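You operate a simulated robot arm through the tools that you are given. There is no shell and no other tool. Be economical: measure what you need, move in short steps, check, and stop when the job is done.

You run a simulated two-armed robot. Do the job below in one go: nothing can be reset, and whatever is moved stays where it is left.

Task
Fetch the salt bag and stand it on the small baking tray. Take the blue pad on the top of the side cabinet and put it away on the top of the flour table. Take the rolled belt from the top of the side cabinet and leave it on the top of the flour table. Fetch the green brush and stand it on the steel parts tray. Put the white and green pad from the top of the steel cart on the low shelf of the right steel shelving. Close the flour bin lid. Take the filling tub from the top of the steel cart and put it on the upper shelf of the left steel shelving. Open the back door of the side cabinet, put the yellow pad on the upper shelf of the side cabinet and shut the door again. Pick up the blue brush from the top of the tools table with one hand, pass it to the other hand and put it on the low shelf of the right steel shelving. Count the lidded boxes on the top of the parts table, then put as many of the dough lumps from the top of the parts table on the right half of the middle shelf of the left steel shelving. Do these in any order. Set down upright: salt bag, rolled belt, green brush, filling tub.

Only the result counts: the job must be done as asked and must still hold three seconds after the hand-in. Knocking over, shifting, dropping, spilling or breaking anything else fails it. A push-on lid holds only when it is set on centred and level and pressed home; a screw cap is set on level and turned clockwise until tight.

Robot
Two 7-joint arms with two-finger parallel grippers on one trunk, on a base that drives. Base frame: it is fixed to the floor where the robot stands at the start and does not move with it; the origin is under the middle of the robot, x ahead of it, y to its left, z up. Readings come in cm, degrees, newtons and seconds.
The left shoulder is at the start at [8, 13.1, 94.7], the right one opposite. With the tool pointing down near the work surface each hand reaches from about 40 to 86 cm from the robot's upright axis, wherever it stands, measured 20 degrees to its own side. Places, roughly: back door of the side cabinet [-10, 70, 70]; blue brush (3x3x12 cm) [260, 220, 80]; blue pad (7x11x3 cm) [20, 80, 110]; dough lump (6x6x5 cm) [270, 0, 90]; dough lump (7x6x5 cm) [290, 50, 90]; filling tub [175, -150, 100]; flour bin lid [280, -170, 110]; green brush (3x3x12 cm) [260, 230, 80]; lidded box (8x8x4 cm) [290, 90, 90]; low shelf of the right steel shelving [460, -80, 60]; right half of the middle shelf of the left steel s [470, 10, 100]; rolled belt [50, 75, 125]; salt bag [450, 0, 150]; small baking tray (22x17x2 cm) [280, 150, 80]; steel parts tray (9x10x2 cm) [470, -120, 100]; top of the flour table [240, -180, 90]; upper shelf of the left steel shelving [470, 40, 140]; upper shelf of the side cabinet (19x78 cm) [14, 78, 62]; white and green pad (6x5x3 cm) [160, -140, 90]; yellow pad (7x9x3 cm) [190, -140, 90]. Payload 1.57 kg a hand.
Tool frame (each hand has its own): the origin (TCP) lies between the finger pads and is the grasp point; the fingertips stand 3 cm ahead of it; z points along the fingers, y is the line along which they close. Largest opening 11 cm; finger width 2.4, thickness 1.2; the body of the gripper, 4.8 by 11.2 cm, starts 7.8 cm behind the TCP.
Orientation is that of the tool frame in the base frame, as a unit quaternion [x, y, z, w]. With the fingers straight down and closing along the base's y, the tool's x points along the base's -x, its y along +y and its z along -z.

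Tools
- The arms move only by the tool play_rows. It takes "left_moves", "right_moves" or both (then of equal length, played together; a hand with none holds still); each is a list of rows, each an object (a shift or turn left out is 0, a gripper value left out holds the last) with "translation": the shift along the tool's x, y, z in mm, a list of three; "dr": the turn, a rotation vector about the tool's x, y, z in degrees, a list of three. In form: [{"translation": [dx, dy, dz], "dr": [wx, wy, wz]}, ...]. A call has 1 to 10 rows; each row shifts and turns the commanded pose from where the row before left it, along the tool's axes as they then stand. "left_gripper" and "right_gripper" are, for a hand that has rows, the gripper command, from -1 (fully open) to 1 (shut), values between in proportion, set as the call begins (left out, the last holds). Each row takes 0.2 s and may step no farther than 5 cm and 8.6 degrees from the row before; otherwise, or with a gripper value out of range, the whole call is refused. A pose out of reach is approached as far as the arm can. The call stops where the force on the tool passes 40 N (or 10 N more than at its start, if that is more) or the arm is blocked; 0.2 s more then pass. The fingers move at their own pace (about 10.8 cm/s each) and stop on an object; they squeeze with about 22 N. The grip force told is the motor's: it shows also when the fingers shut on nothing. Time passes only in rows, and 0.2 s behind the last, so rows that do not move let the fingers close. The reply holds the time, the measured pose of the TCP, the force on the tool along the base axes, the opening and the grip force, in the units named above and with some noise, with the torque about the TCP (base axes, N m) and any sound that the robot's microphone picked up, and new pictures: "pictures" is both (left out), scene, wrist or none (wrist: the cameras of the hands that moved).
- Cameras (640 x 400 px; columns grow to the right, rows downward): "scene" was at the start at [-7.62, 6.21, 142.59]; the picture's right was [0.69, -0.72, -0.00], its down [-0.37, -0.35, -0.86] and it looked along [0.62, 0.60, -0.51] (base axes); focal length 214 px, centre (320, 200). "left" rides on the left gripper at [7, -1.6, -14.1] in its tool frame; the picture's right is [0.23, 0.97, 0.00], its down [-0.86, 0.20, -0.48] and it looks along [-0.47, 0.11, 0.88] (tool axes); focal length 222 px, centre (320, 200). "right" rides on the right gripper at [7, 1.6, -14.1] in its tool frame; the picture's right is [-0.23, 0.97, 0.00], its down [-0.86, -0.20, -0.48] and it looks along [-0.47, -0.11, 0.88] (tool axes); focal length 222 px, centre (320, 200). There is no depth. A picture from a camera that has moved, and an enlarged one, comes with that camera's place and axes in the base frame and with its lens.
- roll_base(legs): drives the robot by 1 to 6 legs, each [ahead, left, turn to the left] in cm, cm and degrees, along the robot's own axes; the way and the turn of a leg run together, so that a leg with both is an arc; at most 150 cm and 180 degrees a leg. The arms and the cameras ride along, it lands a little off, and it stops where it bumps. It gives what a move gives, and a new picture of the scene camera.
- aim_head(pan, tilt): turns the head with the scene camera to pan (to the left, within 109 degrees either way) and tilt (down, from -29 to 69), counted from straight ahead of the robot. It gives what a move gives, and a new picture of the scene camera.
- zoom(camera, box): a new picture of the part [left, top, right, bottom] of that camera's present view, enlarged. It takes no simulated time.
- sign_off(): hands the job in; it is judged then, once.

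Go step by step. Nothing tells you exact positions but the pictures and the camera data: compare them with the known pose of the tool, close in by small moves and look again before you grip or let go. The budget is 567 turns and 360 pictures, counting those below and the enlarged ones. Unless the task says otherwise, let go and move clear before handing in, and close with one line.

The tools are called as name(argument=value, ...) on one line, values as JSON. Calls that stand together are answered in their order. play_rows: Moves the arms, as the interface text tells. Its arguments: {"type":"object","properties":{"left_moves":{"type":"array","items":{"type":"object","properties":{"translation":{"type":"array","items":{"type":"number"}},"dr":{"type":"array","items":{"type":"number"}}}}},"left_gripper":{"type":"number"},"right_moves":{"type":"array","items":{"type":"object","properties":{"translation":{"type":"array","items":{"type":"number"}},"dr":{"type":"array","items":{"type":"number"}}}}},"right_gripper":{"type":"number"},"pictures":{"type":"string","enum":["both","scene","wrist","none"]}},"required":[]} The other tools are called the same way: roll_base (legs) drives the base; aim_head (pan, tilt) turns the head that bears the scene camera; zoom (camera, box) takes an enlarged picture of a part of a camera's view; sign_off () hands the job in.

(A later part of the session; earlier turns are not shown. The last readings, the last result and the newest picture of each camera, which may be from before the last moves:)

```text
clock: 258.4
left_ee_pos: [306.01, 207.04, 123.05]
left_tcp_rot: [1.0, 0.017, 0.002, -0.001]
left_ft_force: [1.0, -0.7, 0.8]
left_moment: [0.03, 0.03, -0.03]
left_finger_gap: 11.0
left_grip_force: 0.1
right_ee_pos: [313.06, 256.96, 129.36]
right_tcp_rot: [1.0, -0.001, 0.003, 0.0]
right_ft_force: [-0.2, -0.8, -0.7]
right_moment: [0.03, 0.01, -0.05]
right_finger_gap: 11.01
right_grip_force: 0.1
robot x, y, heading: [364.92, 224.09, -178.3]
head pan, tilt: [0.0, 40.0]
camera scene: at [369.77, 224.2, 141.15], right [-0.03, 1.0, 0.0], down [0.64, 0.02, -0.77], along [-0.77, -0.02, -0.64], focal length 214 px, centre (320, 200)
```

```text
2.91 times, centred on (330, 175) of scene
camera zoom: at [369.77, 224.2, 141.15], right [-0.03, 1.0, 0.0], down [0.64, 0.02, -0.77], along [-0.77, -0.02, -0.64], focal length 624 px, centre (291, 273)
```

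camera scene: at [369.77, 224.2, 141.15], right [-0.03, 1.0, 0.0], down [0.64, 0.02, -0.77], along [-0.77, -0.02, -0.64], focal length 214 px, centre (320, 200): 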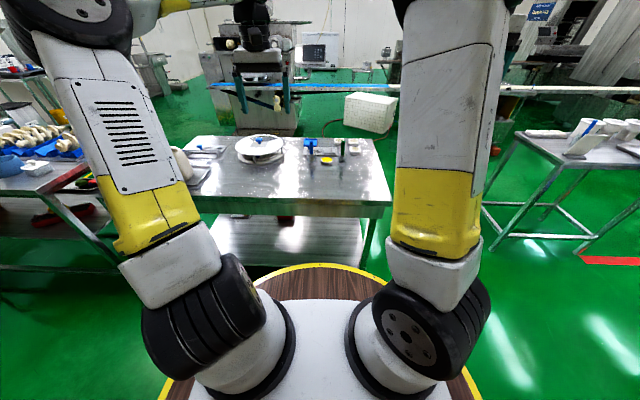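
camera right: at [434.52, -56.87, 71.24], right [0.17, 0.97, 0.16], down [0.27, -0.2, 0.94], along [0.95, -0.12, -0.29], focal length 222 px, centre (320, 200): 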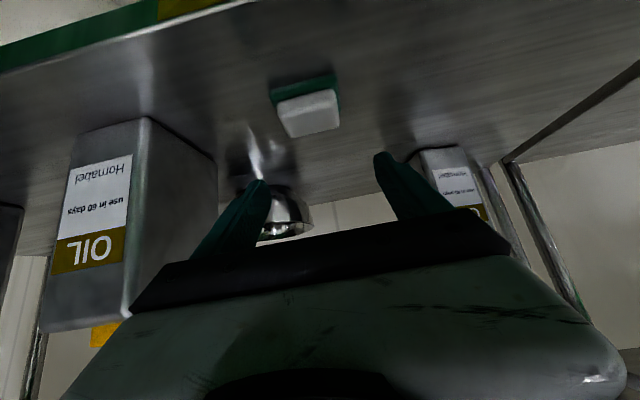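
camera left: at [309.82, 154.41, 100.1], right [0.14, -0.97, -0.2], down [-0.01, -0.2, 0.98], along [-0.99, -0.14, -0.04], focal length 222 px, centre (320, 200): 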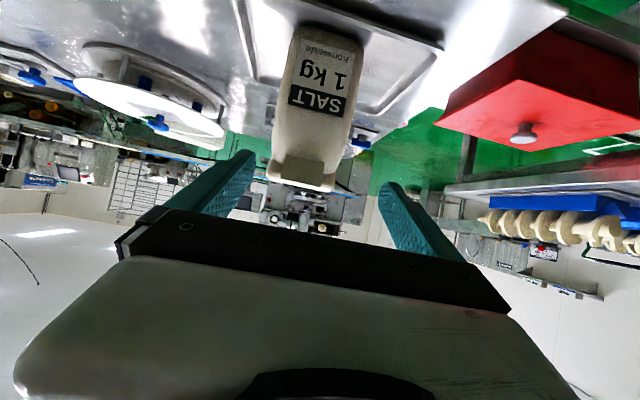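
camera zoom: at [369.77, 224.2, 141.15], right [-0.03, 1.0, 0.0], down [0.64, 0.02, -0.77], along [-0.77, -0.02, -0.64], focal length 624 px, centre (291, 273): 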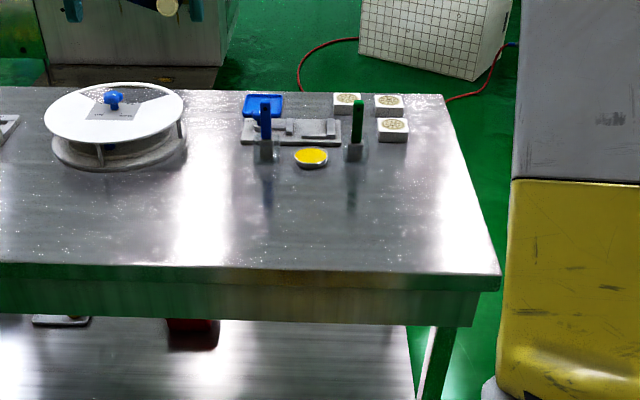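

The blue brush is at about (262, 216) and the green at about (262, 234), each with a grey base and an upright handle. I'll drive 29 cm closer and hover the left hand over the blue one.

roll_base(legs=[[29, 0, 0]])

play_rows(left_moves=[{"translation": [-35, -20, 10]}, {"translation": [-35, -20, 20]}, {"translation": [-35, -20, 20]}, {"translation": [-20, -20, 20]}], pictures="both")

```text
clock: 260.4
left_ee_pos: [276.64, 206.38, 123.13]
left_tcp_rot: [1.0, 0.016, 0.003, 0.0]
left_ft_force: [-0.4, -0.1, 0.5]
left_moment: [-0.03, -0.02, -0.03]
left_finger_gap: 11.01
left_grip_force: 0.0
right_ee_pos: [283.9, 256.11, 129.32]
right_tcp_rot: [1.0, -0.001, 0.001, -0.001]
right_ft_force: [0.3, -0.7, 0.1]
right_moment: [0.0, 0.02, 0.03]
right_finger_gap: 11.01
right_grip_force: 0.1
robot x, y, heading: [335.42, 223.03, -178.4]
head pan, tilt: [0.0, 40.0]
camera scene: at [340.57, 223.45, 141.15], right [-0.03, 1.0, 0.0], down [0.64, 0.02, -0.77], along [-0.77, -0.02, -0.64], focal length 214 px, centre (320, 200)
```

scene: 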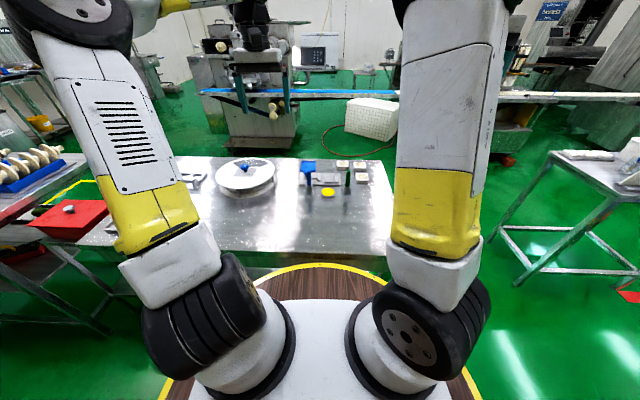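

```text
clock: 261.4
left_ee_pos: [263.9, 214.03, 115.99]
left_tcp_rot: [1.0, 0.017, 0.003, -0.001]
left_ft_force: [0.1, 0.0, 0.2]
left_moment: [0.02, 0.01, 0.01]
left_finger_gap: 11.03
left_grip_force: 0.1
right_ee_pos: [283.93, 256.18, 129.39]
right_tcp_rot: [1.0, -0.002, 0.002, 0.0]
right_ft_force: [1.2, 0.4, 0.1]
right_moment: [-0.03, 0.04, -0.01]
right_finger_gap: 10.98
right_grip_force: 0.0
robot x, y, heading: [335.06, 223.76, -178.7]
head pan, tilt: [0.0, 40.0]
camera scene: at [340.58, 223.43, 141.14], right [-0.03, 1.0, 0.0], down [0.64, 0.02, -0.77], along [-0.77, -0.02, -0.64], focal length 214 px, centre (320, 200)
camera left: at [270.71, 215.73, 130.18], right [0.26, -0.97, 0.0], down [-0.85, -0.23, 0.47], along [-0.46, -0.12, -0.88], focal length 222 px, centre (320, 200)
```

scene: 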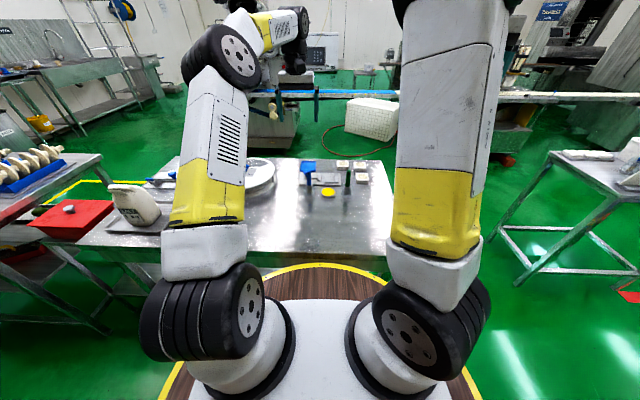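
left: 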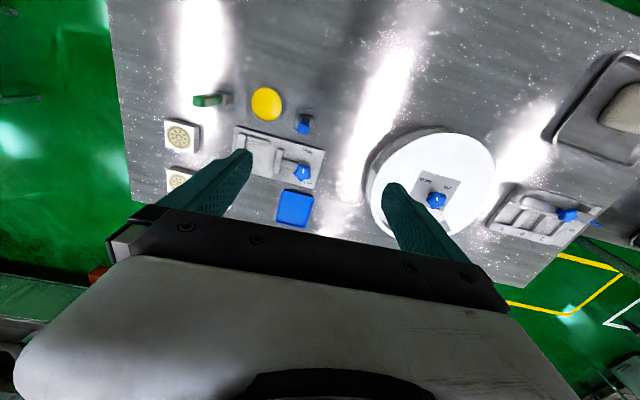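

zoom(camera="left", box=[160, 60, 400, 240])

zoom(camera="scene", box=[270, 140, 400, 220])

```text
2.22 times, centred on (280, 150) of left
camera zoom: at [270.71, 215.73, 130.18], right [0.26, -0.97, 0.0], down [-0.85, -0.23, 0.47], along [-0.46, -0.12, -0.88], focal length 494 px, centre (409, 311)
```

zoom: 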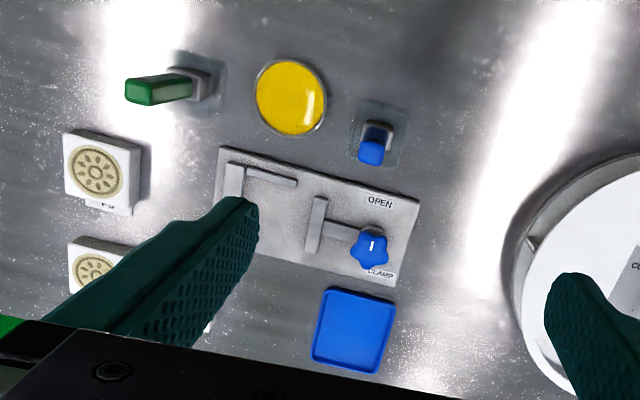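

```text
4.92 times, centred on (335, 180) of scene
camera zoom: at [340.58, 223.43, 141.14], right [-0.03, 1.0, 0.0], down [0.64, 0.02, -0.77], along [-0.77, -0.02, -0.64], focal length 1056 px, centre (246, 298)
```

zoom: 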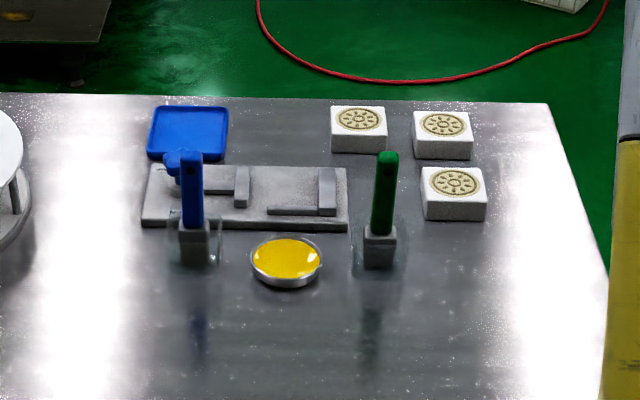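

Blue brush ≈ (262.3, 216.7), top z ≈ 92. I'll narrow the left opening to about 6 cm and lower onto its handle.

play_rows(left_moves=[{"translation": [-8, -14, 20]}, {"translation": [-7, -13, 40]}, {"translation": [0, 0, 45]}, {"translation": [0, 0, 45]}, {"translation": [0, 0, 20]}], left_gripper=-0.1, pictures="both")

zoom(camera="scene", box=[270, 120, 400, 220])

```text
clock: 262.6
left_ee_pos: [262.44, 216.67, 99.05]
left_tcp_rot: [1.0, 0.017, 0.003, -0.001]
left_ft_force: [0.4, 0.1, 0.8]
left_moment: [0.0, 0.0, -0.01]
left_finger_gap: 6.03
left_grip_force: 0.0
right_ee_pos: [283.87, 256.15, 129.21]
right_tcp_rot: [1.0, -0.002, 0.002, 0.0]
right_ft_force: [0.0, 0.7, 0.0]
right_moment: [0.02, -0.02, 0.0]
right_finger_gap: 10.97
right_grip_force: 0.0
robot x, y, heading: [335.41, 223.26, -178.4]
head pan, tilt: [0.0, 40.0]
camera scene: at [340.56, 223.45, 141.15], right [-0.03, 1.0, 0.0], down [0.64, 0.02, -0.77], along [-0.77, -0.02, -0.64], focal length 214 px, centre (320, 200)
camera left: at [269.24, 218.42, 113.07], right [0.26, -0.97, 0.0], down [-0.85, -0.23, 0.47], along [-0.46, -0.12, -0.88], focal length 222 px, centre (320, 200)
```

scene: 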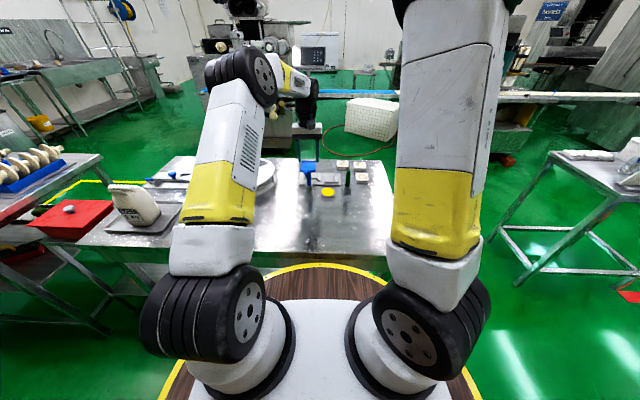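
left: 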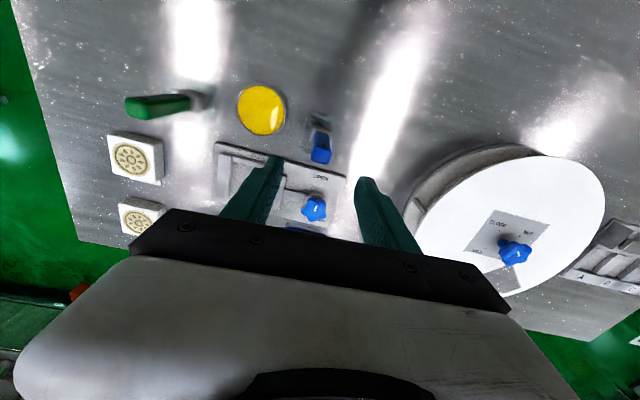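

```text
4.00 times, centred on (335, 170) of scene
camera zoom: at [340.56, 223.45, 141.15], right [-0.03, 1.0, 0.0], down [0.64, 0.02, -0.77], along [-0.77, -0.02, -0.64], focal length 858 px, centre (260, 320)
```

zoom: 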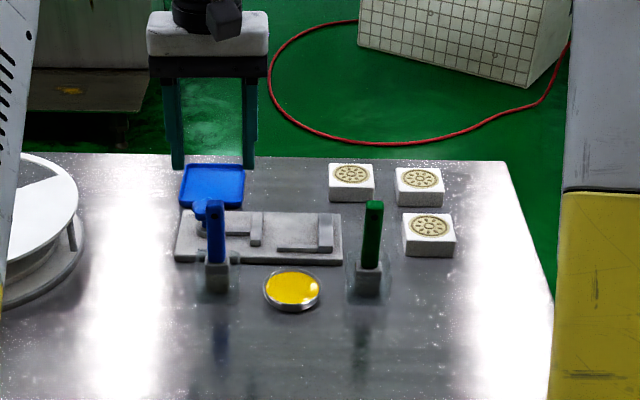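

play_rows(left_moves=[{"translation": [7, -3, 30]}, {"translation": [0, 0, 35]}, {"translation": [0, 0, 30]}], pictures="both")

zoom(camera="scene", box=[270, 120, 400, 220])

```text
clock: 263.4
left_ee_pos: [263.39, 216.91, 89.44]
left_tcp_rot: [1.0, 0.016, 0.002, -0.001]
left_ft_force: [-0.4, -0.4, 0.7]
left_moment: [0.0, 0.01, 0.0]
left_finger_gap: 6.05
left_grip_force: 0.0
right_ee_pos: [283.84, 256.33, 129.23]
right_tcp_rot: [1.0, -0.002, 0.001, 0.0]
right_ft_force: [0.4, 0.0, 0.0]
right_moment: [-0.02, 0.0, 0.01]
right_finger_gap: 11.01
right_grip_force: 0.0
robot x, y, heading: [335.04, 223.3, -178.6]
head pan, tilt: [0.0, 40.0]
camera scene: at [340.57, 223.45, 141.15], right [-0.03, 1.0, 0.0], down [0.64, 0.02, -0.77], along [-0.77, -0.02, -0.64], focal length 214 px, centre (320, 200)
camera left: at [270.11, 218.7, 103.62], right [0.26, -0.97, 0.0], down [-0.85, -0.23, 0.47], along [-0.46, -0.12, -0.88], focal length 222 px, centre (320, 200)
```

scene: 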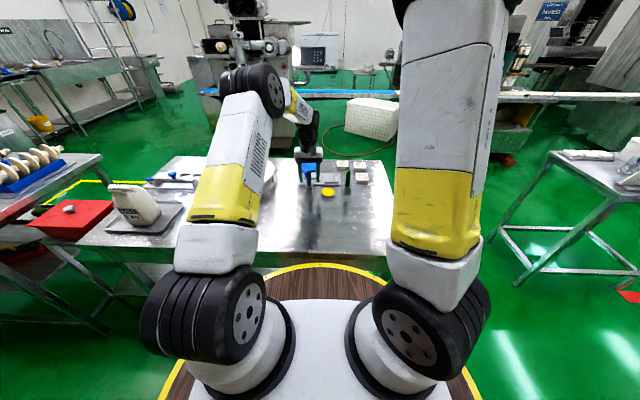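
left: 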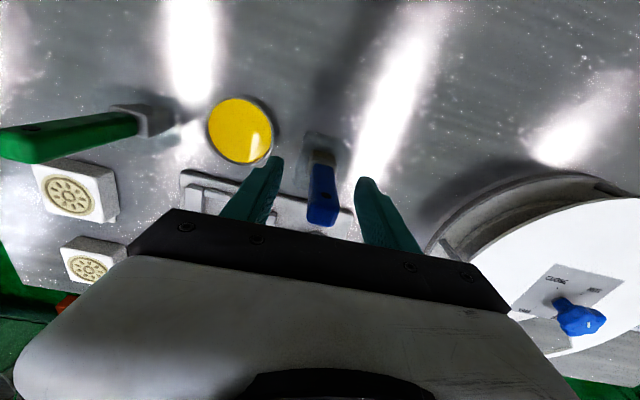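

```text
4.00 times, centred on (335, 170) of scene
camera zoom: at [340.57, 223.45, 141.15], right [-0.03, 1.0, 0.0], down [0.64, 0.02, -0.77], along [-0.77, -0.02, -0.64], focal length 858 px, centre (260, 320)
```

zoom: 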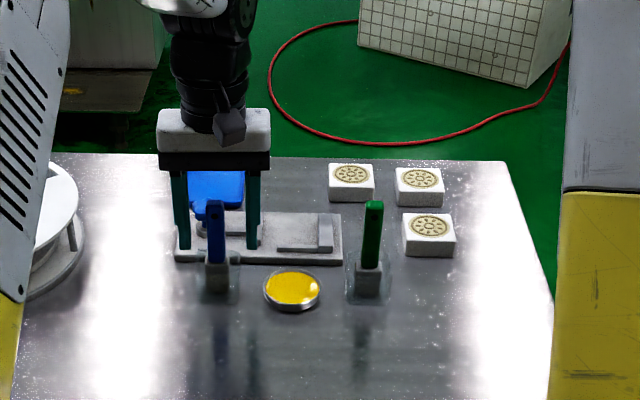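

play_rows(left_moves=[{}, {}, {}, {}], left_gripper=1, pictures="none")

play_rows(left_moves=[{"translation": [0, 0, -5]}, {"translation": [0, 0, -12]}, {"translation": [0, 0, -20]}, {"translation": [0, 0, -25]}, {"translation": [0, 0, -25]}, {"translation": [0, 0, -25]}, {"translation": [0, 0, -25]}, {"translation": [0, 0, -25]}, {"translation": [0, 0, -20]}, {"translation": [0, 0, -10]}], pictures="both")

```text
clock: 264.4
left_ee_pos: [263.34, 216.99, 89.44]
left_tcp_rot: [1.0, 0.016, 0.002, -0.001]
left_ft_force: [-0.2, 0.1, -0.2]
left_moment: [0.03, -0.03, 0.02]
left_finger_gap: 2.13
left_grip_force: 22.2
right_ee_pos: [283.96, 256.28, 129.33]
right_tcp_rot: [1.0, -0.001, 0.001, 0.0]
right_ft_force: [0.0, -0.8, -0.1]
right_moment: [-0.01, -0.02, -0.01]
right_finger_gap: 11.01
right_grip_force: 0.1
robot x, y, heading: [335.07, 223.38, -178.6]
head pan, tilt: [0.0, 40.0]
```

```text
clock: 266.6
left_ee_pos: [263.2, 216.88, 108.72]
left_tcp_rot: [1.0, 0.016, 0.003, -0.001]
left_ft_force: [0.2, -0.1, -0.4]
left_moment: [0.03, 0.04, 0.04]
left_finger_gap: 2.13
left_grip_force: 22.1
right_ee_pos: [283.92, 256.17, 129.29]
right_tcp_rot: [1.0, -0.002, 0.002, 0.0]
right_ft_force: [-0.2, 0.6, -1.0]
right_moment: [-0.02, 0.01, -0.01]
right_finger_gap: 10.99
right_grip_force: 0.1
robot x, y, heading: [335.28, 223.66, -178.4]
head pan, tilt: [0.0, 40.0]
camera scene: at [340.55, 223.45, 141.15], right [-0.03, 1.0, 0.0], down [0.64, 0.02, -0.77], along [-0.77, -0.02, -0.64], focal length 214 px, centre (320, 200)
camera left: at [269.88, 218.66, 122.87], right [0.26, -0.97, 0.0], down [-0.85, -0.23, 0.47], along [-0.46, -0.12, -0.88], focal length 222 px, centre (320, 200)
```

scene: 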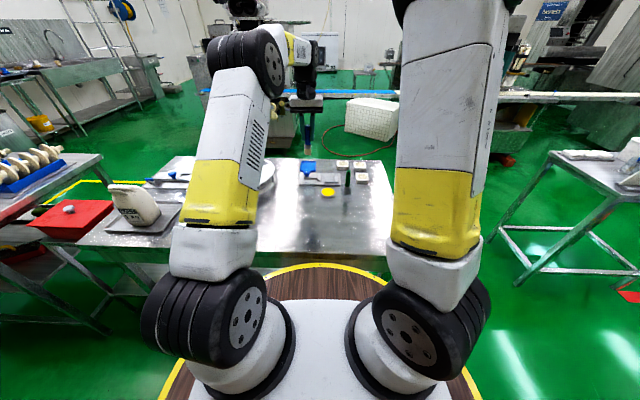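
left: 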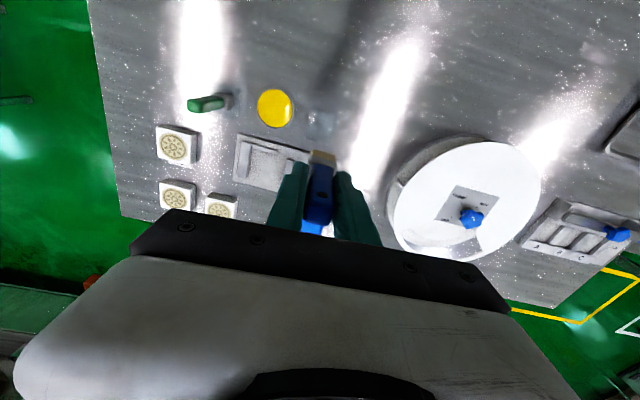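

The blue brush is held (its bottom is about 9.4 cm below the left TCP). For the handover I'll bring the right hand to a tilted forward pose at about (273, 230, 108).

play_rows(left_moves=[{"translation": [0, 10, -20]}, {"translation": [0, 10, -25]}, {"translation": [0, 10, -25]}, {"translation": [0, 10, -25]}, {"translation": [0, 10, -25]}, {}, {}, {}, {}, {}], right_moves=[{"translation": [-40, 0, 10]}, {"translation": [-40, 0, 10]}, {"translation": [-30, 0, 0], "dr": [0, -7.5, 0]}, {"dr": [0, -7.5, 0]}, {"dr": [0, -7.5, 0]}, {"dr": [0, -7.5, 0]}, {"dr": [0, -7.5, 0]}, {"dr": [0, -7.5, 0]}, {"dr": [0, -7.5, 0]}, {"dr": [0, -7.5, 0]}], pictures="scene")

```text
clock: 268.8
left_ee_pos: [263.24, 212.0, 120.71]
left_tcp_rot: [1.0, 0.017, 0.003, -0.001]
left_ft_force: [-0.7, 0.9, -0.4]
left_moment: [0.03, -0.02, -0.01]
left_finger_gap: 2.13
left_grip_force: 22.1
right_ee_pos: [272.87, 256.17, 127.25]
right_tcp_rot: [0.867, -0.002, -0.499, -0.001]
right_ft_force: [0.2, -0.3, 0.3]
right_moment: [-0.01, 0.02, -0.03]
right_finger_gap: 10.99
right_grip_force: 0.2
robot x, y, heading: [335.4, 223.19, -178.6]
head pan, tilt: [0.0, 40.0]
camera scene: at [340.54, 223.44, 141.15], right [-0.03, 1.0, 0.0], down [0.64, 0.02, -0.77], along [-0.77, -0.02, -0.64], focal length 214 px, centre (320, 200)
```

scene: 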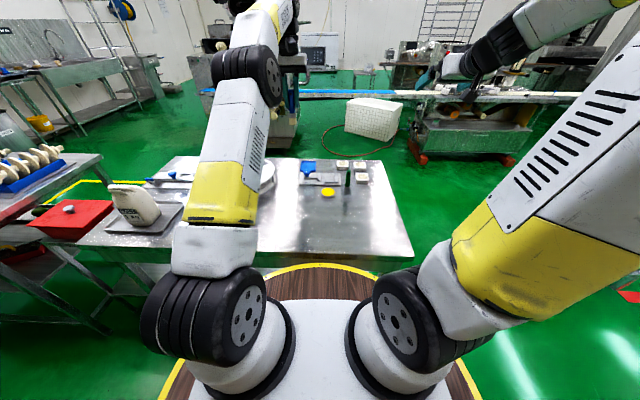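

play_rows(right_moves=[{"translation": [20, 33, 11]}, {"translation": [22, 36, 12]}, {"translation": [22, 36, 12]}, {"translation": [22, 36, 12]}, {"translation": [22, 36, 12]}, {"translation": [22, 36, 12]}, {"translation": [20, 30, 12]}], pictures="both")

```text
clock: 270.4
left_ee_pos: [263.23, 211.8, 120.78]
left_tcp_rot: [1.0, 0.016, 0.003, -0.001]
left_ft_force: [0.1, -0.1, -0.2]
left_moment: [-0.04, 0.01, -0.01]
left_finger_gap: 2.14
left_grip_force: 22.1
right_ee_pos: [273.36, 231.96, 110.2]
right_tcp_rot: [0.867, -0.003, -0.499, -0.001]
right_ft_force: [0.1, 0.2, 0.7]
right_moment: [-0.02, -0.03, 0.01]
right_finger_gap: 11.01
right_grip_force: 0.0
robot x, y, heading: [335.37, 223.66, -178.4]
head pan, tilt: [0.0, 40.0]
camera scene: at [340.57, 223.47, 141.15], right [-0.03, 1.0, 0.0], down [0.64, 0.02, -0.77], along [-0.77, -0.02, -0.64], focal length 214 px, centre (320, 200)
camera right: at [288.96, 230.27, 111.18], right [-0.12, -0.97, 0.2], down [-0.01, 0.2, 0.98], along [-0.99, 0.11, -0.04], focal length 222 px, centre (320, 200)
```

scene: 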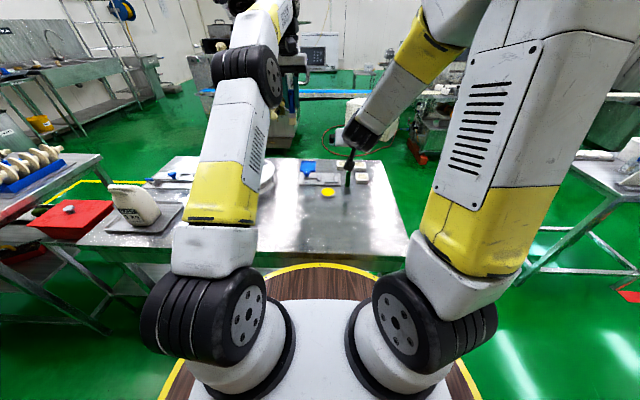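
right: 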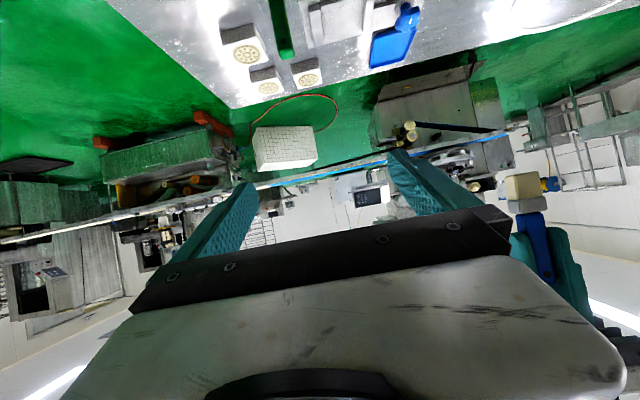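

Now the left hand brings the brush over the open right fingers.

play_rows(left_moves=[{"translation": [0, 0, -25]}, {"translation": [18, -33, 0]}, {"translation": [18, -33, 0]}, {"translation": [18, -33, 0]}, {"translation": [18, -33, 0]}, {"translation": [18, -33, 0]}, {"translation": [17, -33, 0]}], pictures="wrist")

zoom(camera="right", box=[160, 80, 480, 280])

```text
clock: 272.0
left_ee_pos: [273.59, 232.38, 122.58]
left_tcp_rot: [1.0, 0.016, 0.002, -0.001]
left_ft_force: [0.1, -0.5, -0.9]
left_moment: [0.04, -0.01, -0.01]
left_finger_gap: 2.13
left_grip_force: 22.1
left hand out of reach, approached as far as the arm can: row 1
right_ee_pos: [273.19, 231.88, 110.06]
right_tcp_rot: [0.867, -0.001, -0.499, 0.0]
right_ft_force: [0.6, 0.0, 0.9]
right_moment: [0.02, -0.04, -0.01]
right_finger_gap: 10.99
right_grip_force: 0.0
robot x, y, heading: [335.22, 223.05, -178.5]
head pan, tilt: [0.0, 40.0]
camera left: at [280.37, 234.01, 136.76], right [0.26, -0.97, 0.0], down [-0.85, -0.23, 0.47], along [-0.46, -0.12, -0.88], focal length 222 px, centre (320, 200)
```

left: 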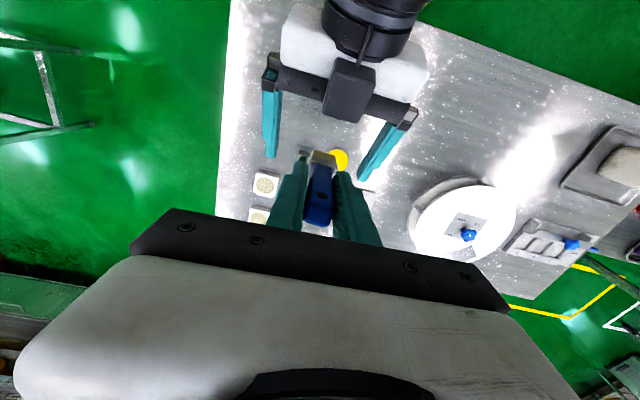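

```text
2.00 times, centred on (320, 180) of right
camera zoom: at [288.93, 230.23, 111.19], right [-0.12, -0.97, 0.2], down [-0.02, 0.2, 0.98], along [-0.99, 0.11, -0.04], focal length 444 px, centre (320, 240)
```

zoom: 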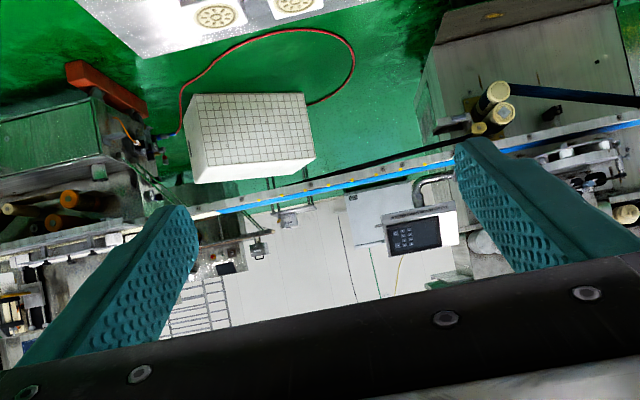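

play_rows(left_moves=[{"translation": [0, 3, 20]}, {"translation": [0, 0, 22]}, {"translation": [0, 0, 22]}], pictures="wrist")

zoom(camera="right", box=[160, 80, 480, 280])

```text
clock: 272.8
left_ee_pos: [273.81, 231.88, 116.21]
left_tcp_rot: [1.0, 0.016, 0.002, -0.001]
left_ft_force: [0.5, 0.6, -0.1]
left_moment: [0.0, -0.03, 0.01]
left_finger_gap: 2.14
left_grip_force: 22.1
right_ee_pos: [273.26, 232.02, 110.09]
right_tcp_rot: [0.867, -0.001, -0.498, 0.0]
right_ft_force: [-0.4, -0.8, 0.4]
right_moment: [0.0, 0.02, -0.03]
right_finger_gap: 10.99
right_grip_force: 0.0
robot x, y, heading: [335.3, 223.48, -178.7]
head pan, tilt: [0.0, 40.0]
camera left: at [280.45, 233.66, 130.35], right [0.26, -0.97, 0.0], down [-0.85, -0.23, 0.47], along [-0.46, -0.12, -0.88], focal length 222 px, centre (320, 200)
```

left: 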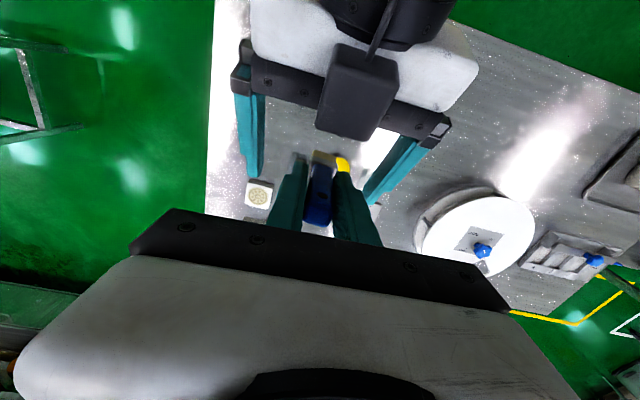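

```text
2.00 times, centred on (320, 180) of right
camera zoom: at [288.95, 230.26, 111.2], right [-0.12, -0.97, 0.2], down [-0.02, 0.2, 0.98], along [-0.99, 0.11, -0.04], focal length 444 px, centre (320, 240)
```

zoom: 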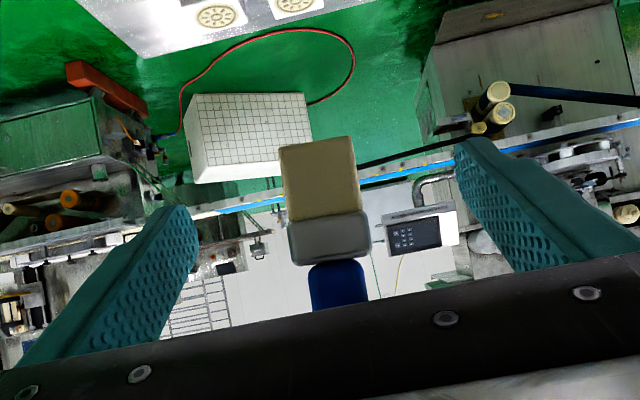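

The brush sits between the right fingers at its ferrule. I'll close the right hand, then open the left and draw it up.

play_rows(right_moves=[{}, {}, {}, {}], right_gripper=1, pictures="none")

play_rows(left_moves=[{}, {}], left_gripper=0.1, pictures="none")

play_rows(left_moves=[{"translation": [0, 0, -15]}, {"translation": [0, 0, -25]}, {"translation": [0, 0, -30]}, {"translation": [0, 30, 0]}, {"translation": [0, 40, 0]}, {"translation": [0, 40, 0]}, {"translation": [0, 40, 0]}, {"translation": [0, 40, 0]}], pictures="both")

zoom(camera="right", box=[160, 80, 480, 280])

```text
clock: 273.8
left_ee_pos: [273.71, 232.05, 116.29]
left_tcp_rot: [1.0, 0.017, 0.003, -0.001]
left_ft_force: [0.0, 3.5, 1.6]
left_moment: [0.12, -0.05, 0.13]
left_finger_gap: 2.12
left_grip_force: 22.4
right_ee_pos: [273.18, 231.88, 110.07]
right_tcp_rot: [0.867, -0.001, -0.498, -0.001]
right_ft_force: [-0.6, -3.0, -1.8]
right_moment: [0.05, 0.04, -0.17]
right_finger_gap: 2.55
right_grip_force: 21.6
robot x, y, heading: [335.33, 223.18, -178.6]
head pan, tilt: [0.0, 40.0]
```

```text
clock: 274.4
left_ee_pos: [273.73, 231.81, 116.25]
left_tcp_rot: [1.0, 0.015, 0.002, -0.001]
left_ft_force: [-0.5, -0.6, 0.6]
left_moment: [0.01, -0.03, 0.01]
left_finger_gap: 4.92
left_grip_force: 0.0
right_ee_pos: [273.27, 231.92, 110.21]
right_tcp_rot: [0.867, -0.001, -0.498, -0.001]
right_ft_force: [0.1, 0.6, -0.9]
right_moment: [0.02, -0.01, 0.02]
right_finger_gap: 2.53
right_grip_force: 22.4
robot x, y, heading: [335.12, 223.56, -178.1]
head pan, tilt: [0.0, 40.0]
```

```text
clock: 276.2
left_ee_pos: [274.28, 213.1, 122.93]
left_tcp_rot: [1.0, 0.017, 0.003, -0.001]
left_ft_force: [-0.9, 0.6, 0.8]
left_moment: [-0.03, 0.01, -0.02]
left_finger_gap: 4.94
left_grip_force: 0.2
right_ee_pos: [273.27, 231.99, 110.16]
right_tcp_rot: [0.867, -0.001, -0.498, -0.001]
right_ft_force: [0.7, 0.3, 0.0]
right_moment: [-0.01, 0.0, 0.0]
right_finger_gap: 2.53
right_grip_force: 22.0
robot x, y, heading: [335.24, 223.36, -178.4]
head pan, tilt: [0.0, 40.0]
camera scene: at [340.55, 223.48, 141.15], right [-0.03, 1.0, 0.0], down [0.64, 0.02, -0.77], along [-0.77, -0.02, -0.64], focal length 214 px, centre (320, 200)
camera left: at [281.02, 214.77, 137.18], right [0.26, -0.97, 0.0], down [-0.85, -0.23, 0.47], along [-0.46, -0.12, -0.88], focal length 222 px, centre (320, 200)
```

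scene: 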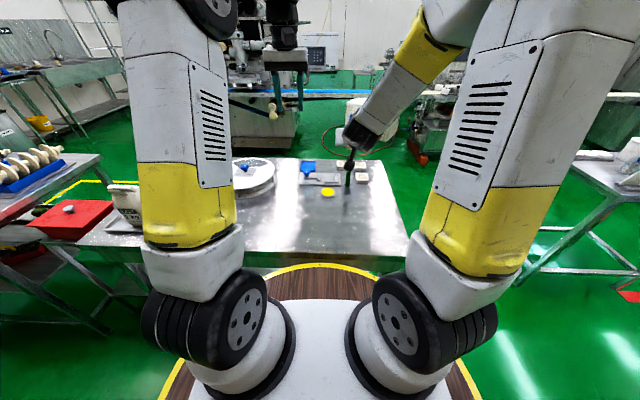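
left: 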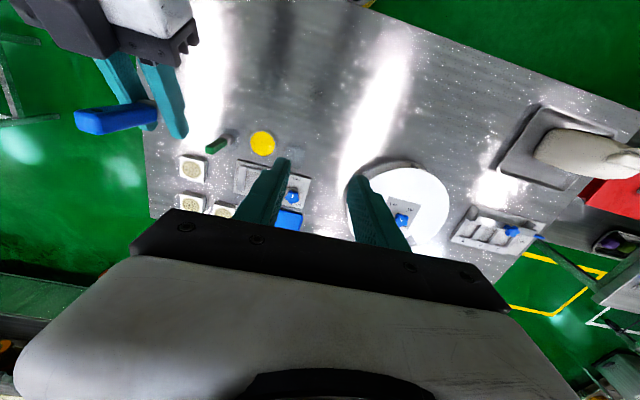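

```text
2.00 times, centred on (320, 180) of right
camera zoom: at [288.95, 230.3, 111.19], right [-0.12, -0.97, 0.2], down [-0.02, 0.2, 0.98], along [-0.99, 0.11, -0.04], focal length 444 px, centre (320, 240)
```

zoom: 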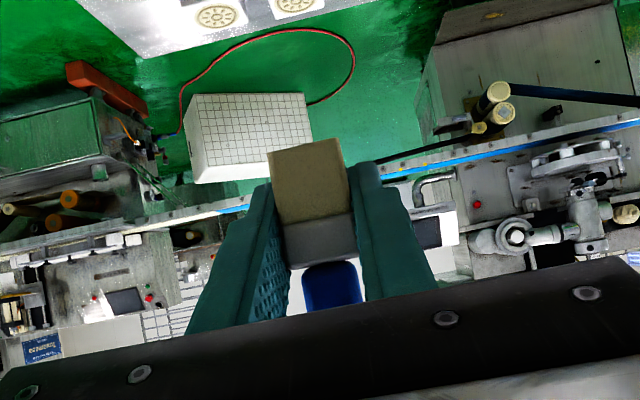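

Handover done. I'll move the right hand (blue brush) aside, shift the base right, and prepare the left hand for the green brush.

play_rows(right_moves=[{"translation": [-12, -25, -7]}, {"translation": [-15, -35, -9]}, {"translation": [-15, -35, -9]}, {"translation": [-15, -35, -9]}, {"translation": [-15, -35, -9]}, {"translation": [-15, -35, -9]}, {"translation": [-10, -20, -5]}], left_moves=[{"dr": [0, -7.5, 0]}, {"dr": [0, -7.5, 0]}, {"dr": [0, -7.5, 0]}, {"dr": [0, -7.5, 0]}, {"dr": [0, -7.5, 0]}, {"dr": [0, -7.5, 0]}, {"dr": [0, -7.5, 0]}], pictures="none")

roll_base(legs=[[0, -18, 0]])

play_rows(left_moves=[{"translation": [20, -5, 12], "dr": [0, -7.5, 0]}, {"translation": [26, 0, 15]}, {"translation": [26, 0, 15]}], pictures="both")

```text
clock: 277.8
left_ee_pos: [274.28, 213.06, 123.09]
left_tcp_rot: [0.898, 0.014, -0.44, 0.005]
left_ft_force: [0.0, 0.0, -0.3]
left_moment: [-0.03, -0.01, -0.02]
left_finger_gap: 4.97
left_grip_force: 0.1
right_ee_pos: [273.25, 253.93, 121.46]
right_tcp_rot: [0.866, -0.004, -0.499, 0.001]
right_ft_force: [0.2, -0.1, -0.7]
right_moment: [0.01, 0.0, -0.01]
right_finger_gap: 2.54
right_grip_force: 22.3
robot x, y, heading: [335.19, 223.34, -178.3]
head pan, tilt: [0.0, 40.0]
```

```text
clock: 279.3
left_ee_pos: [273.77, 231.3, 123.0]
left_tcp_rot: [0.898, 0.015, -0.439, 0.006]
left_ft_force: [0.4, 0.1, 0.6]
left_moment: [-0.02, 0.01, -0.04]
left_finger_gap: 4.96
left_grip_force: 0.0
right_ee_pos: [272.8, 272.37, 121.38]
right_tcp_rot: [0.867, -0.004, -0.499, -0.003]
right_ft_force: [0.1, -0.3, -0.1]
right_moment: [0.04, 0.0, -0.03]
right_finger_gap: 2.51
right_grip_force: 21.6
robot x, y, heading: [334.7, 241.62, -178.6]
head pan, tilt: [0.0, 40.0]
camera scene: at [340.12, 241.7, 141.15], right [-0.02, 1.0, 0.0], down [0.64, 0.01, -0.77], along [-0.77, -0.02, -0.64], focal length 214 px, centre (320, 200)
```

scene: 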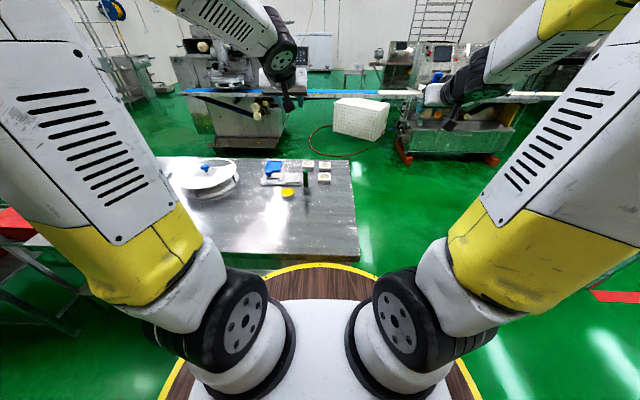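

```text
clock: 280.1
left_ee_pos: [274.13, 231.83, 114.81]
left_tcp_rot: [0.867, 0.013, -0.498, 0.007]
left_ft_force: [0.1, -0.1, 0.5]
left_moment: [0.02, 0.02, -0.03]
left_finger_gap: 4.94
left_grip_force: 0.1
right_ee_pos: [272.94, 272.44, 121.33]
right_tcp_rot: [0.867, -0.002, -0.498, -0.001]
right_ft_force: [0.4, -0.2, 0.3]
right_moment: [-0.02, 0.0, -0.02]
right_finger_gap: 2.53
right_grip_force: 21.9
robot x, y, heading: [334.89, 241.67, -178.8]
head pan, tilt: [0.0, 40.0]
camera scene: at [340.14, 241.71, 141.14], right [-0.02, 1.0, 0.0], down [0.64, 0.01, -0.77], along [-0.77, -0.02, -0.64], focal length 214 px, centre (320, 200)
camera left: at [289.72, 233.93, 115.85], right [0.14, -0.97, -0.2], down [-0.01, -0.2, 0.98], along [-0.99, -0.14, -0.04], focal length 222 px, centre (320, 200)
```

scene: 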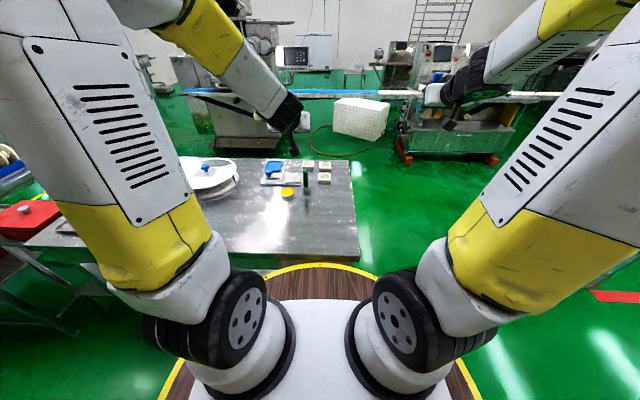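
left: 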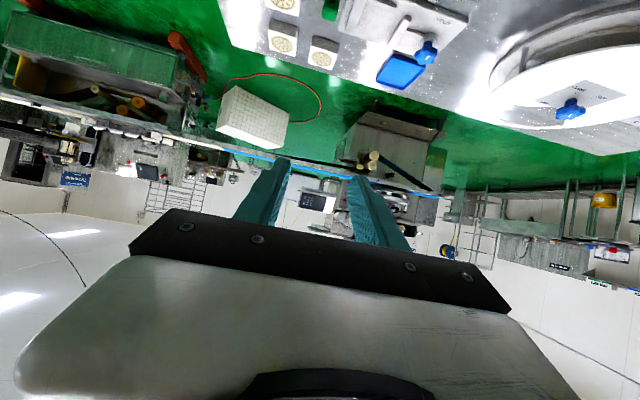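

play_rows(left_moves=[{"translation": [40, -3, 26]}, {"translation": [40, -3, 26]}, {"translation": [40, -3, 26]}, {"translation": [40, -3, 26]}, {"translation": [40, -3, 26]}, {"translation": [40, -3, 26]}], pictures="wrist")

zoom(camera="scene", box=[240, 120, 370, 220])

```text
clock: 281.5
left_ee_pos: [272.58, 233.77, 86.2]
left_tcp_rot: [0.867, 0.013, -0.498, 0.006]
left_ft_force: [-0.6, 0.7, 1.1]
left_moment: [-0.01, 0.0, 0.0]
left_finger_gap: 4.95
left_grip_force: 0.1
right_ee_pos: [272.96, 272.31, 121.23]
right_tcp_rot: [0.867, -0.004, -0.498, -0.003]
right_ft_force: [0.8, -0.6, 0.0]
right_moment: [-0.01, 0.01, 0.0]
right_finger_gap: 2.52
right_grip_force: 22.4
robot x, y, heading: [334.9, 241.63, -178.7]
head pan, tilt: [0.0, 40.0]
camera left: at [288.16, 235.8, 87.27], right [0.14, -0.97, -0.2], down [-0.01, -0.2, 0.98], along [-0.99, -0.14, -0.04], focal length 222 px, centre (320, 200)
```

left: 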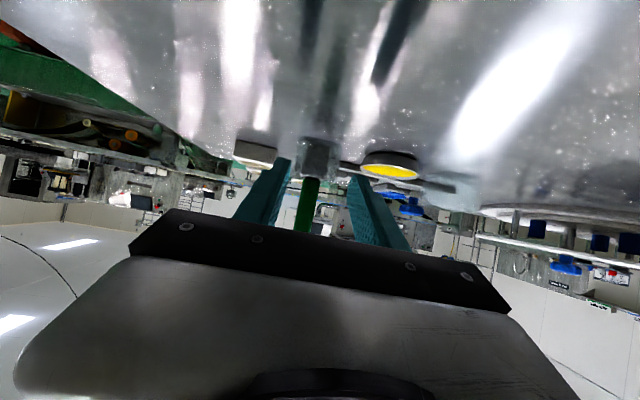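

```text
4.00 times, centred on (305, 170) of scene
camera zoom: at [340.15, 241.73, 141.14], right [-0.02, 1.0, 0.0], down [0.64, 0.01, -0.77], along [-0.77, -0.02, -0.64], focal length 858 px, centre (380, 320)
```

zoom: 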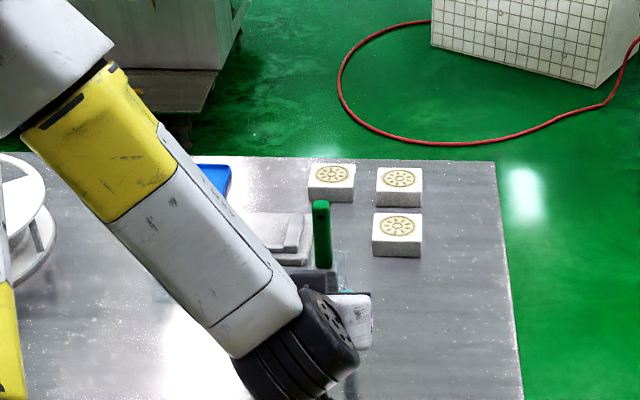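

play_rows(left_moves=[{"translation": [-13, 0, 22]}, {"translation": [-13, 0, 22]}, {"translation": [-13, 0, 22]}, {"translation": [-13, 0, 22]}], pictures="wrist")

zoom(camera="scene", box=[240, 120, 370, 220])

```text
clock: 282.2
left_ee_pos: [267.6, 233.78, 86.1]
left_tcp_rot: [0.869, 0.012, -0.494, 0.004]
left_ft_force: [1.2, -0.7, -0.1]
left_moment: [0.02, -0.04, -0.02]
left_finger_gap: 4.98
left_grip_force: 0.1
right_ee_pos: [273.04, 272.29, 121.24]
right_tcp_rot: [0.867, -0.002, -0.498, -0.001]
right_ft_force: [0.6, 1.2, 0.1]
right_moment: [-0.02, -0.02, -0.02]
right_finger_gap: 2.54
right_grip_force: 22.1
robot x, y, heading: [334.64, 241.41, -178.8]
head pan, tilt: [0.0, 40.0]
stopped in row 3 (left hand): the force on the tool passed its limit at 71 N (the readings are from after the stop); the commanded pose is now the measured one
camera left: at [283.28, 235.77, 87.31], right [0.14, -0.97, -0.2], down [-0.02, -0.2, 0.98], along [-0.99, -0.13, -0.05], focal length 222 px, centre (320, 200)
```

left: 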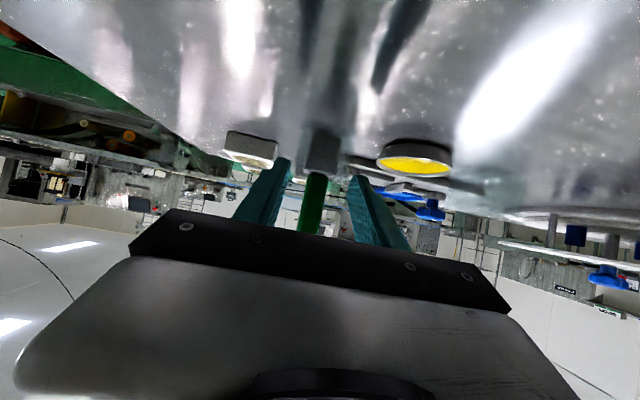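

```text
4.00 times, centred on (305, 170) of scene
camera zoom: at [340.15, 241.71, 141.14], right [-0.02, 1.0, 0.0], down [0.64, 0.01, -0.77], along [-0.77, -0.02, -0.64], focal length 858 px, centre (380, 320)
```

zoom: 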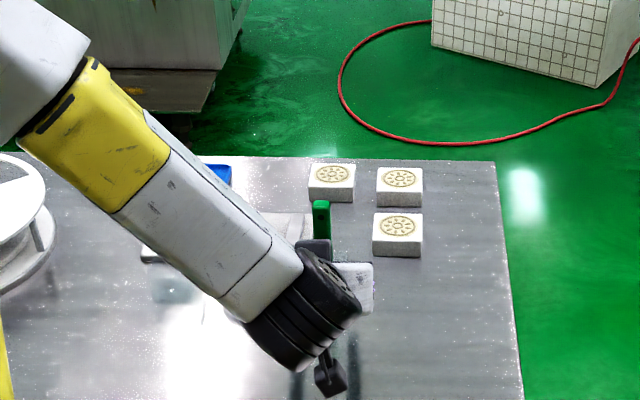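

Something pushed back, though nothing looks touched. I'll retry in smaller steps from slightly higher.

play_rows(left_moves=[{"translation": [-8, 0, -2]}, {"translation": [-3, 0, 5]}, {"translation": [-3, 0, 5]}, {"translation": [-3, 0, 5]}], pictures="none")

```text
clock: 283.2
left_ee_pos: [265.69, 233.86, 86.87]
left_tcp_rot: [0.87, 0.012, -0.493, 0.004]
left_ft_force: [-0.4, 0.4, 1.2]
left_moment: [0.01, 0.0, 0.01]
left_finger_gap: 4.94
left_grip_force: 0.0
right_ee_pos: [272.99, 272.27, 121.2]
right_tcp_rot: [0.867, -0.002, -0.498, -0.001]
right_ft_force: [-0.5, -0.2, -1.4]
right_moment: [0.01, 0.02, -0.01]
right_finger_gap: 2.53
right_grip_force: 22.1
robot x, y, heading: [335.01, 241.84, -178.7]
head pan, tilt: [0.0, 40.0]
```

play_rows(left_moves=[{"translation": [-3, 0, 5]}, {"translation": [-3, 0, 5]}, {"translation": [-3, 0, 5]}, {"translation": [-3, 0, 5]}, {"translation": [-3, 0, 5]}], pictures="both")

zoom(camera="scene", box=[240, 120, 370, 220])

```text
clock: 284.4
left_ee_pos: [262.67, 233.63, 86.79]
left_tcp_rot: [0.869, 0.013, -0.494, 0.005]
left_ft_force: [-0.2, 0.4, -0.3]
left_moment: [0.0, 0.03, 0.03]
left_finger_gap: 4.94
left_grip_force: 0.1
right_ee_pos: [272.91, 272.37, 121.36]
right_tcp_rot: [0.867, -0.001, -0.498, 0.0]
right_ft_force: [0.9, 0.6, -0.5]
right_moment: [0.0, 0.01, 0.01]
right_finger_gap: 2.52
right_grip_force: 21.9
robot x, y, heading: [334.93, 241.4, -178.7]
head pan, tilt: [0.0, 40.0]
camera scene: at [340.12, 241.71, 141.15], right [-0.02, 1.0, 0.0], down [0.64, 0.01, -0.77], along [-0.77, -0.02, -0.64], focal length 214 px, centre (320, 200)
camera left: at [278.36, 235.6, 88.09], right [0.14, -0.97, -0.2], down [-0.02, -0.2, 0.98], along [-0.99, -0.13, -0.05], focal length 222 px, centre (320, 200)
```

scene: 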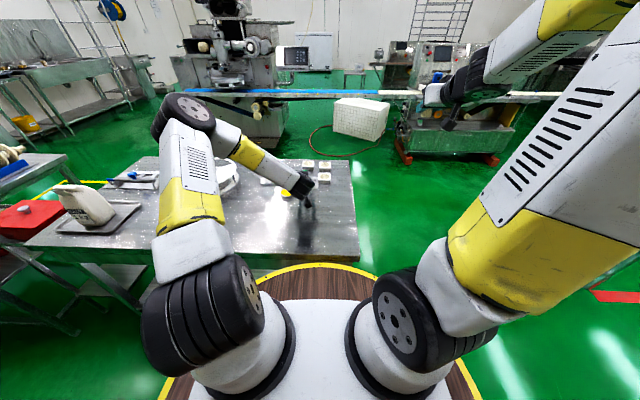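
left: 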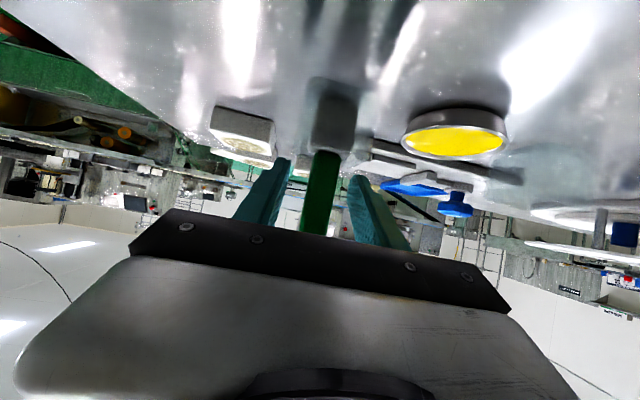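

```text
4.00 times, centred on (305, 170) of scene
camera zoom: at [340.12, 241.71, 141.15], right [-0.02, 1.0, 0.0], down [0.64, 0.01, -0.77], along [-0.77, -0.02, -0.64], focal length 858 px, centre (380, 320)
```

zoom: 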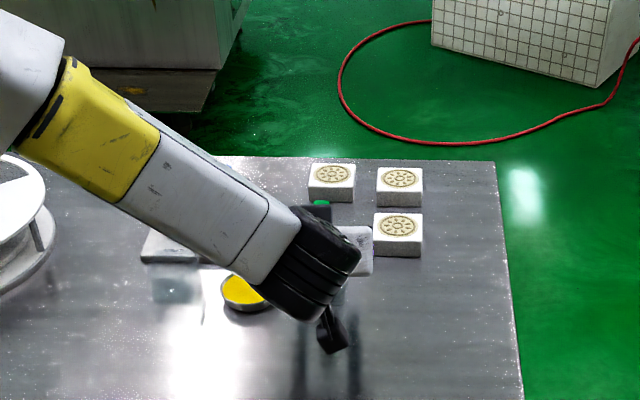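

play_rows(left_moves=[{}, {}, {}, {}], left_gripper=1, pictures="none")

play_rows(left_moves=[{"translation": [-4, 0, -2.5]}, {"translation": [-9, 0, -5]}, {"translation": [-16, 0, -9]}, {"translation": [-18, 0, -10]}, {"translation": [-20, 0, -12]}, {"translation": [-20, 0, -12]}, {"translation": [-20, 0, -12]}, {"translation": [-20, 0, -12]}, {"translation": [-20, 0, -12]}, {"translation": [-20, 0, -12]}], pictures="wrist")

```text
clock: 285.4
left_ee_pos: [262.77, 233.51, 86.84]
left_tcp_rot: [0.869, 0.012, -0.494, 0.003]
left_ft_force: [-0.1, -0.3, 0.0]
left_moment: [0.02, 0.01, -0.04]
left_finger_gap: 1.71
left_grip_force: 22.1
right_ee_pos: [272.97, 272.36, 121.33]
right_tcp_rot: [0.867, -0.002, -0.499, -0.001]
right_ft_force: [0.2, 0.4, -0.4]
right_moment: [0.01, -0.02, 0.03]
right_finger_gap: 2.51
right_grip_force: 22.1
robot x, y, heading: [334.83, 241.13, -178.6]
head pan, tilt: [0.0, 40.0]
```

```text
clock: 287.6
left_ee_pos: [262.55, 233.66, 106.28]
left_tcp_rot: [0.87, 0.012, -0.493, 0.004]
left_ft_force: [-0.2, 0.3, -0.5]
left_moment: [0.0, 0.02, 0.0]
left_finger_gap: 1.72
left_grip_force: 21.5
right_ee_pos: [272.98, 272.27, 121.25]
right_tcp_rot: [0.867, -0.002, -0.498, -0.001]
right_ft_force: [-0.8, 0.0, -0.1]
right_moment: [0.01, 0.02, 0.0]
right_finger_gap: 2.54
right_grip_force: 21.8
robot x, y, heading: [334.76, 241.78, -178.8]
head pan, tilt: [0.0, 40.0]
camera left: at [278.2, 235.59, 107.49], right [0.14, -0.97, -0.2], down [-0.02, -0.21, 0.98], along [-0.99, -0.13, -0.05], focal length 222 px, centre (320, 200)
```

left: 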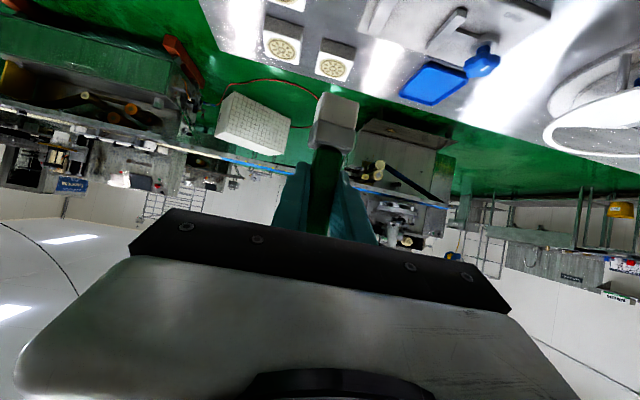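

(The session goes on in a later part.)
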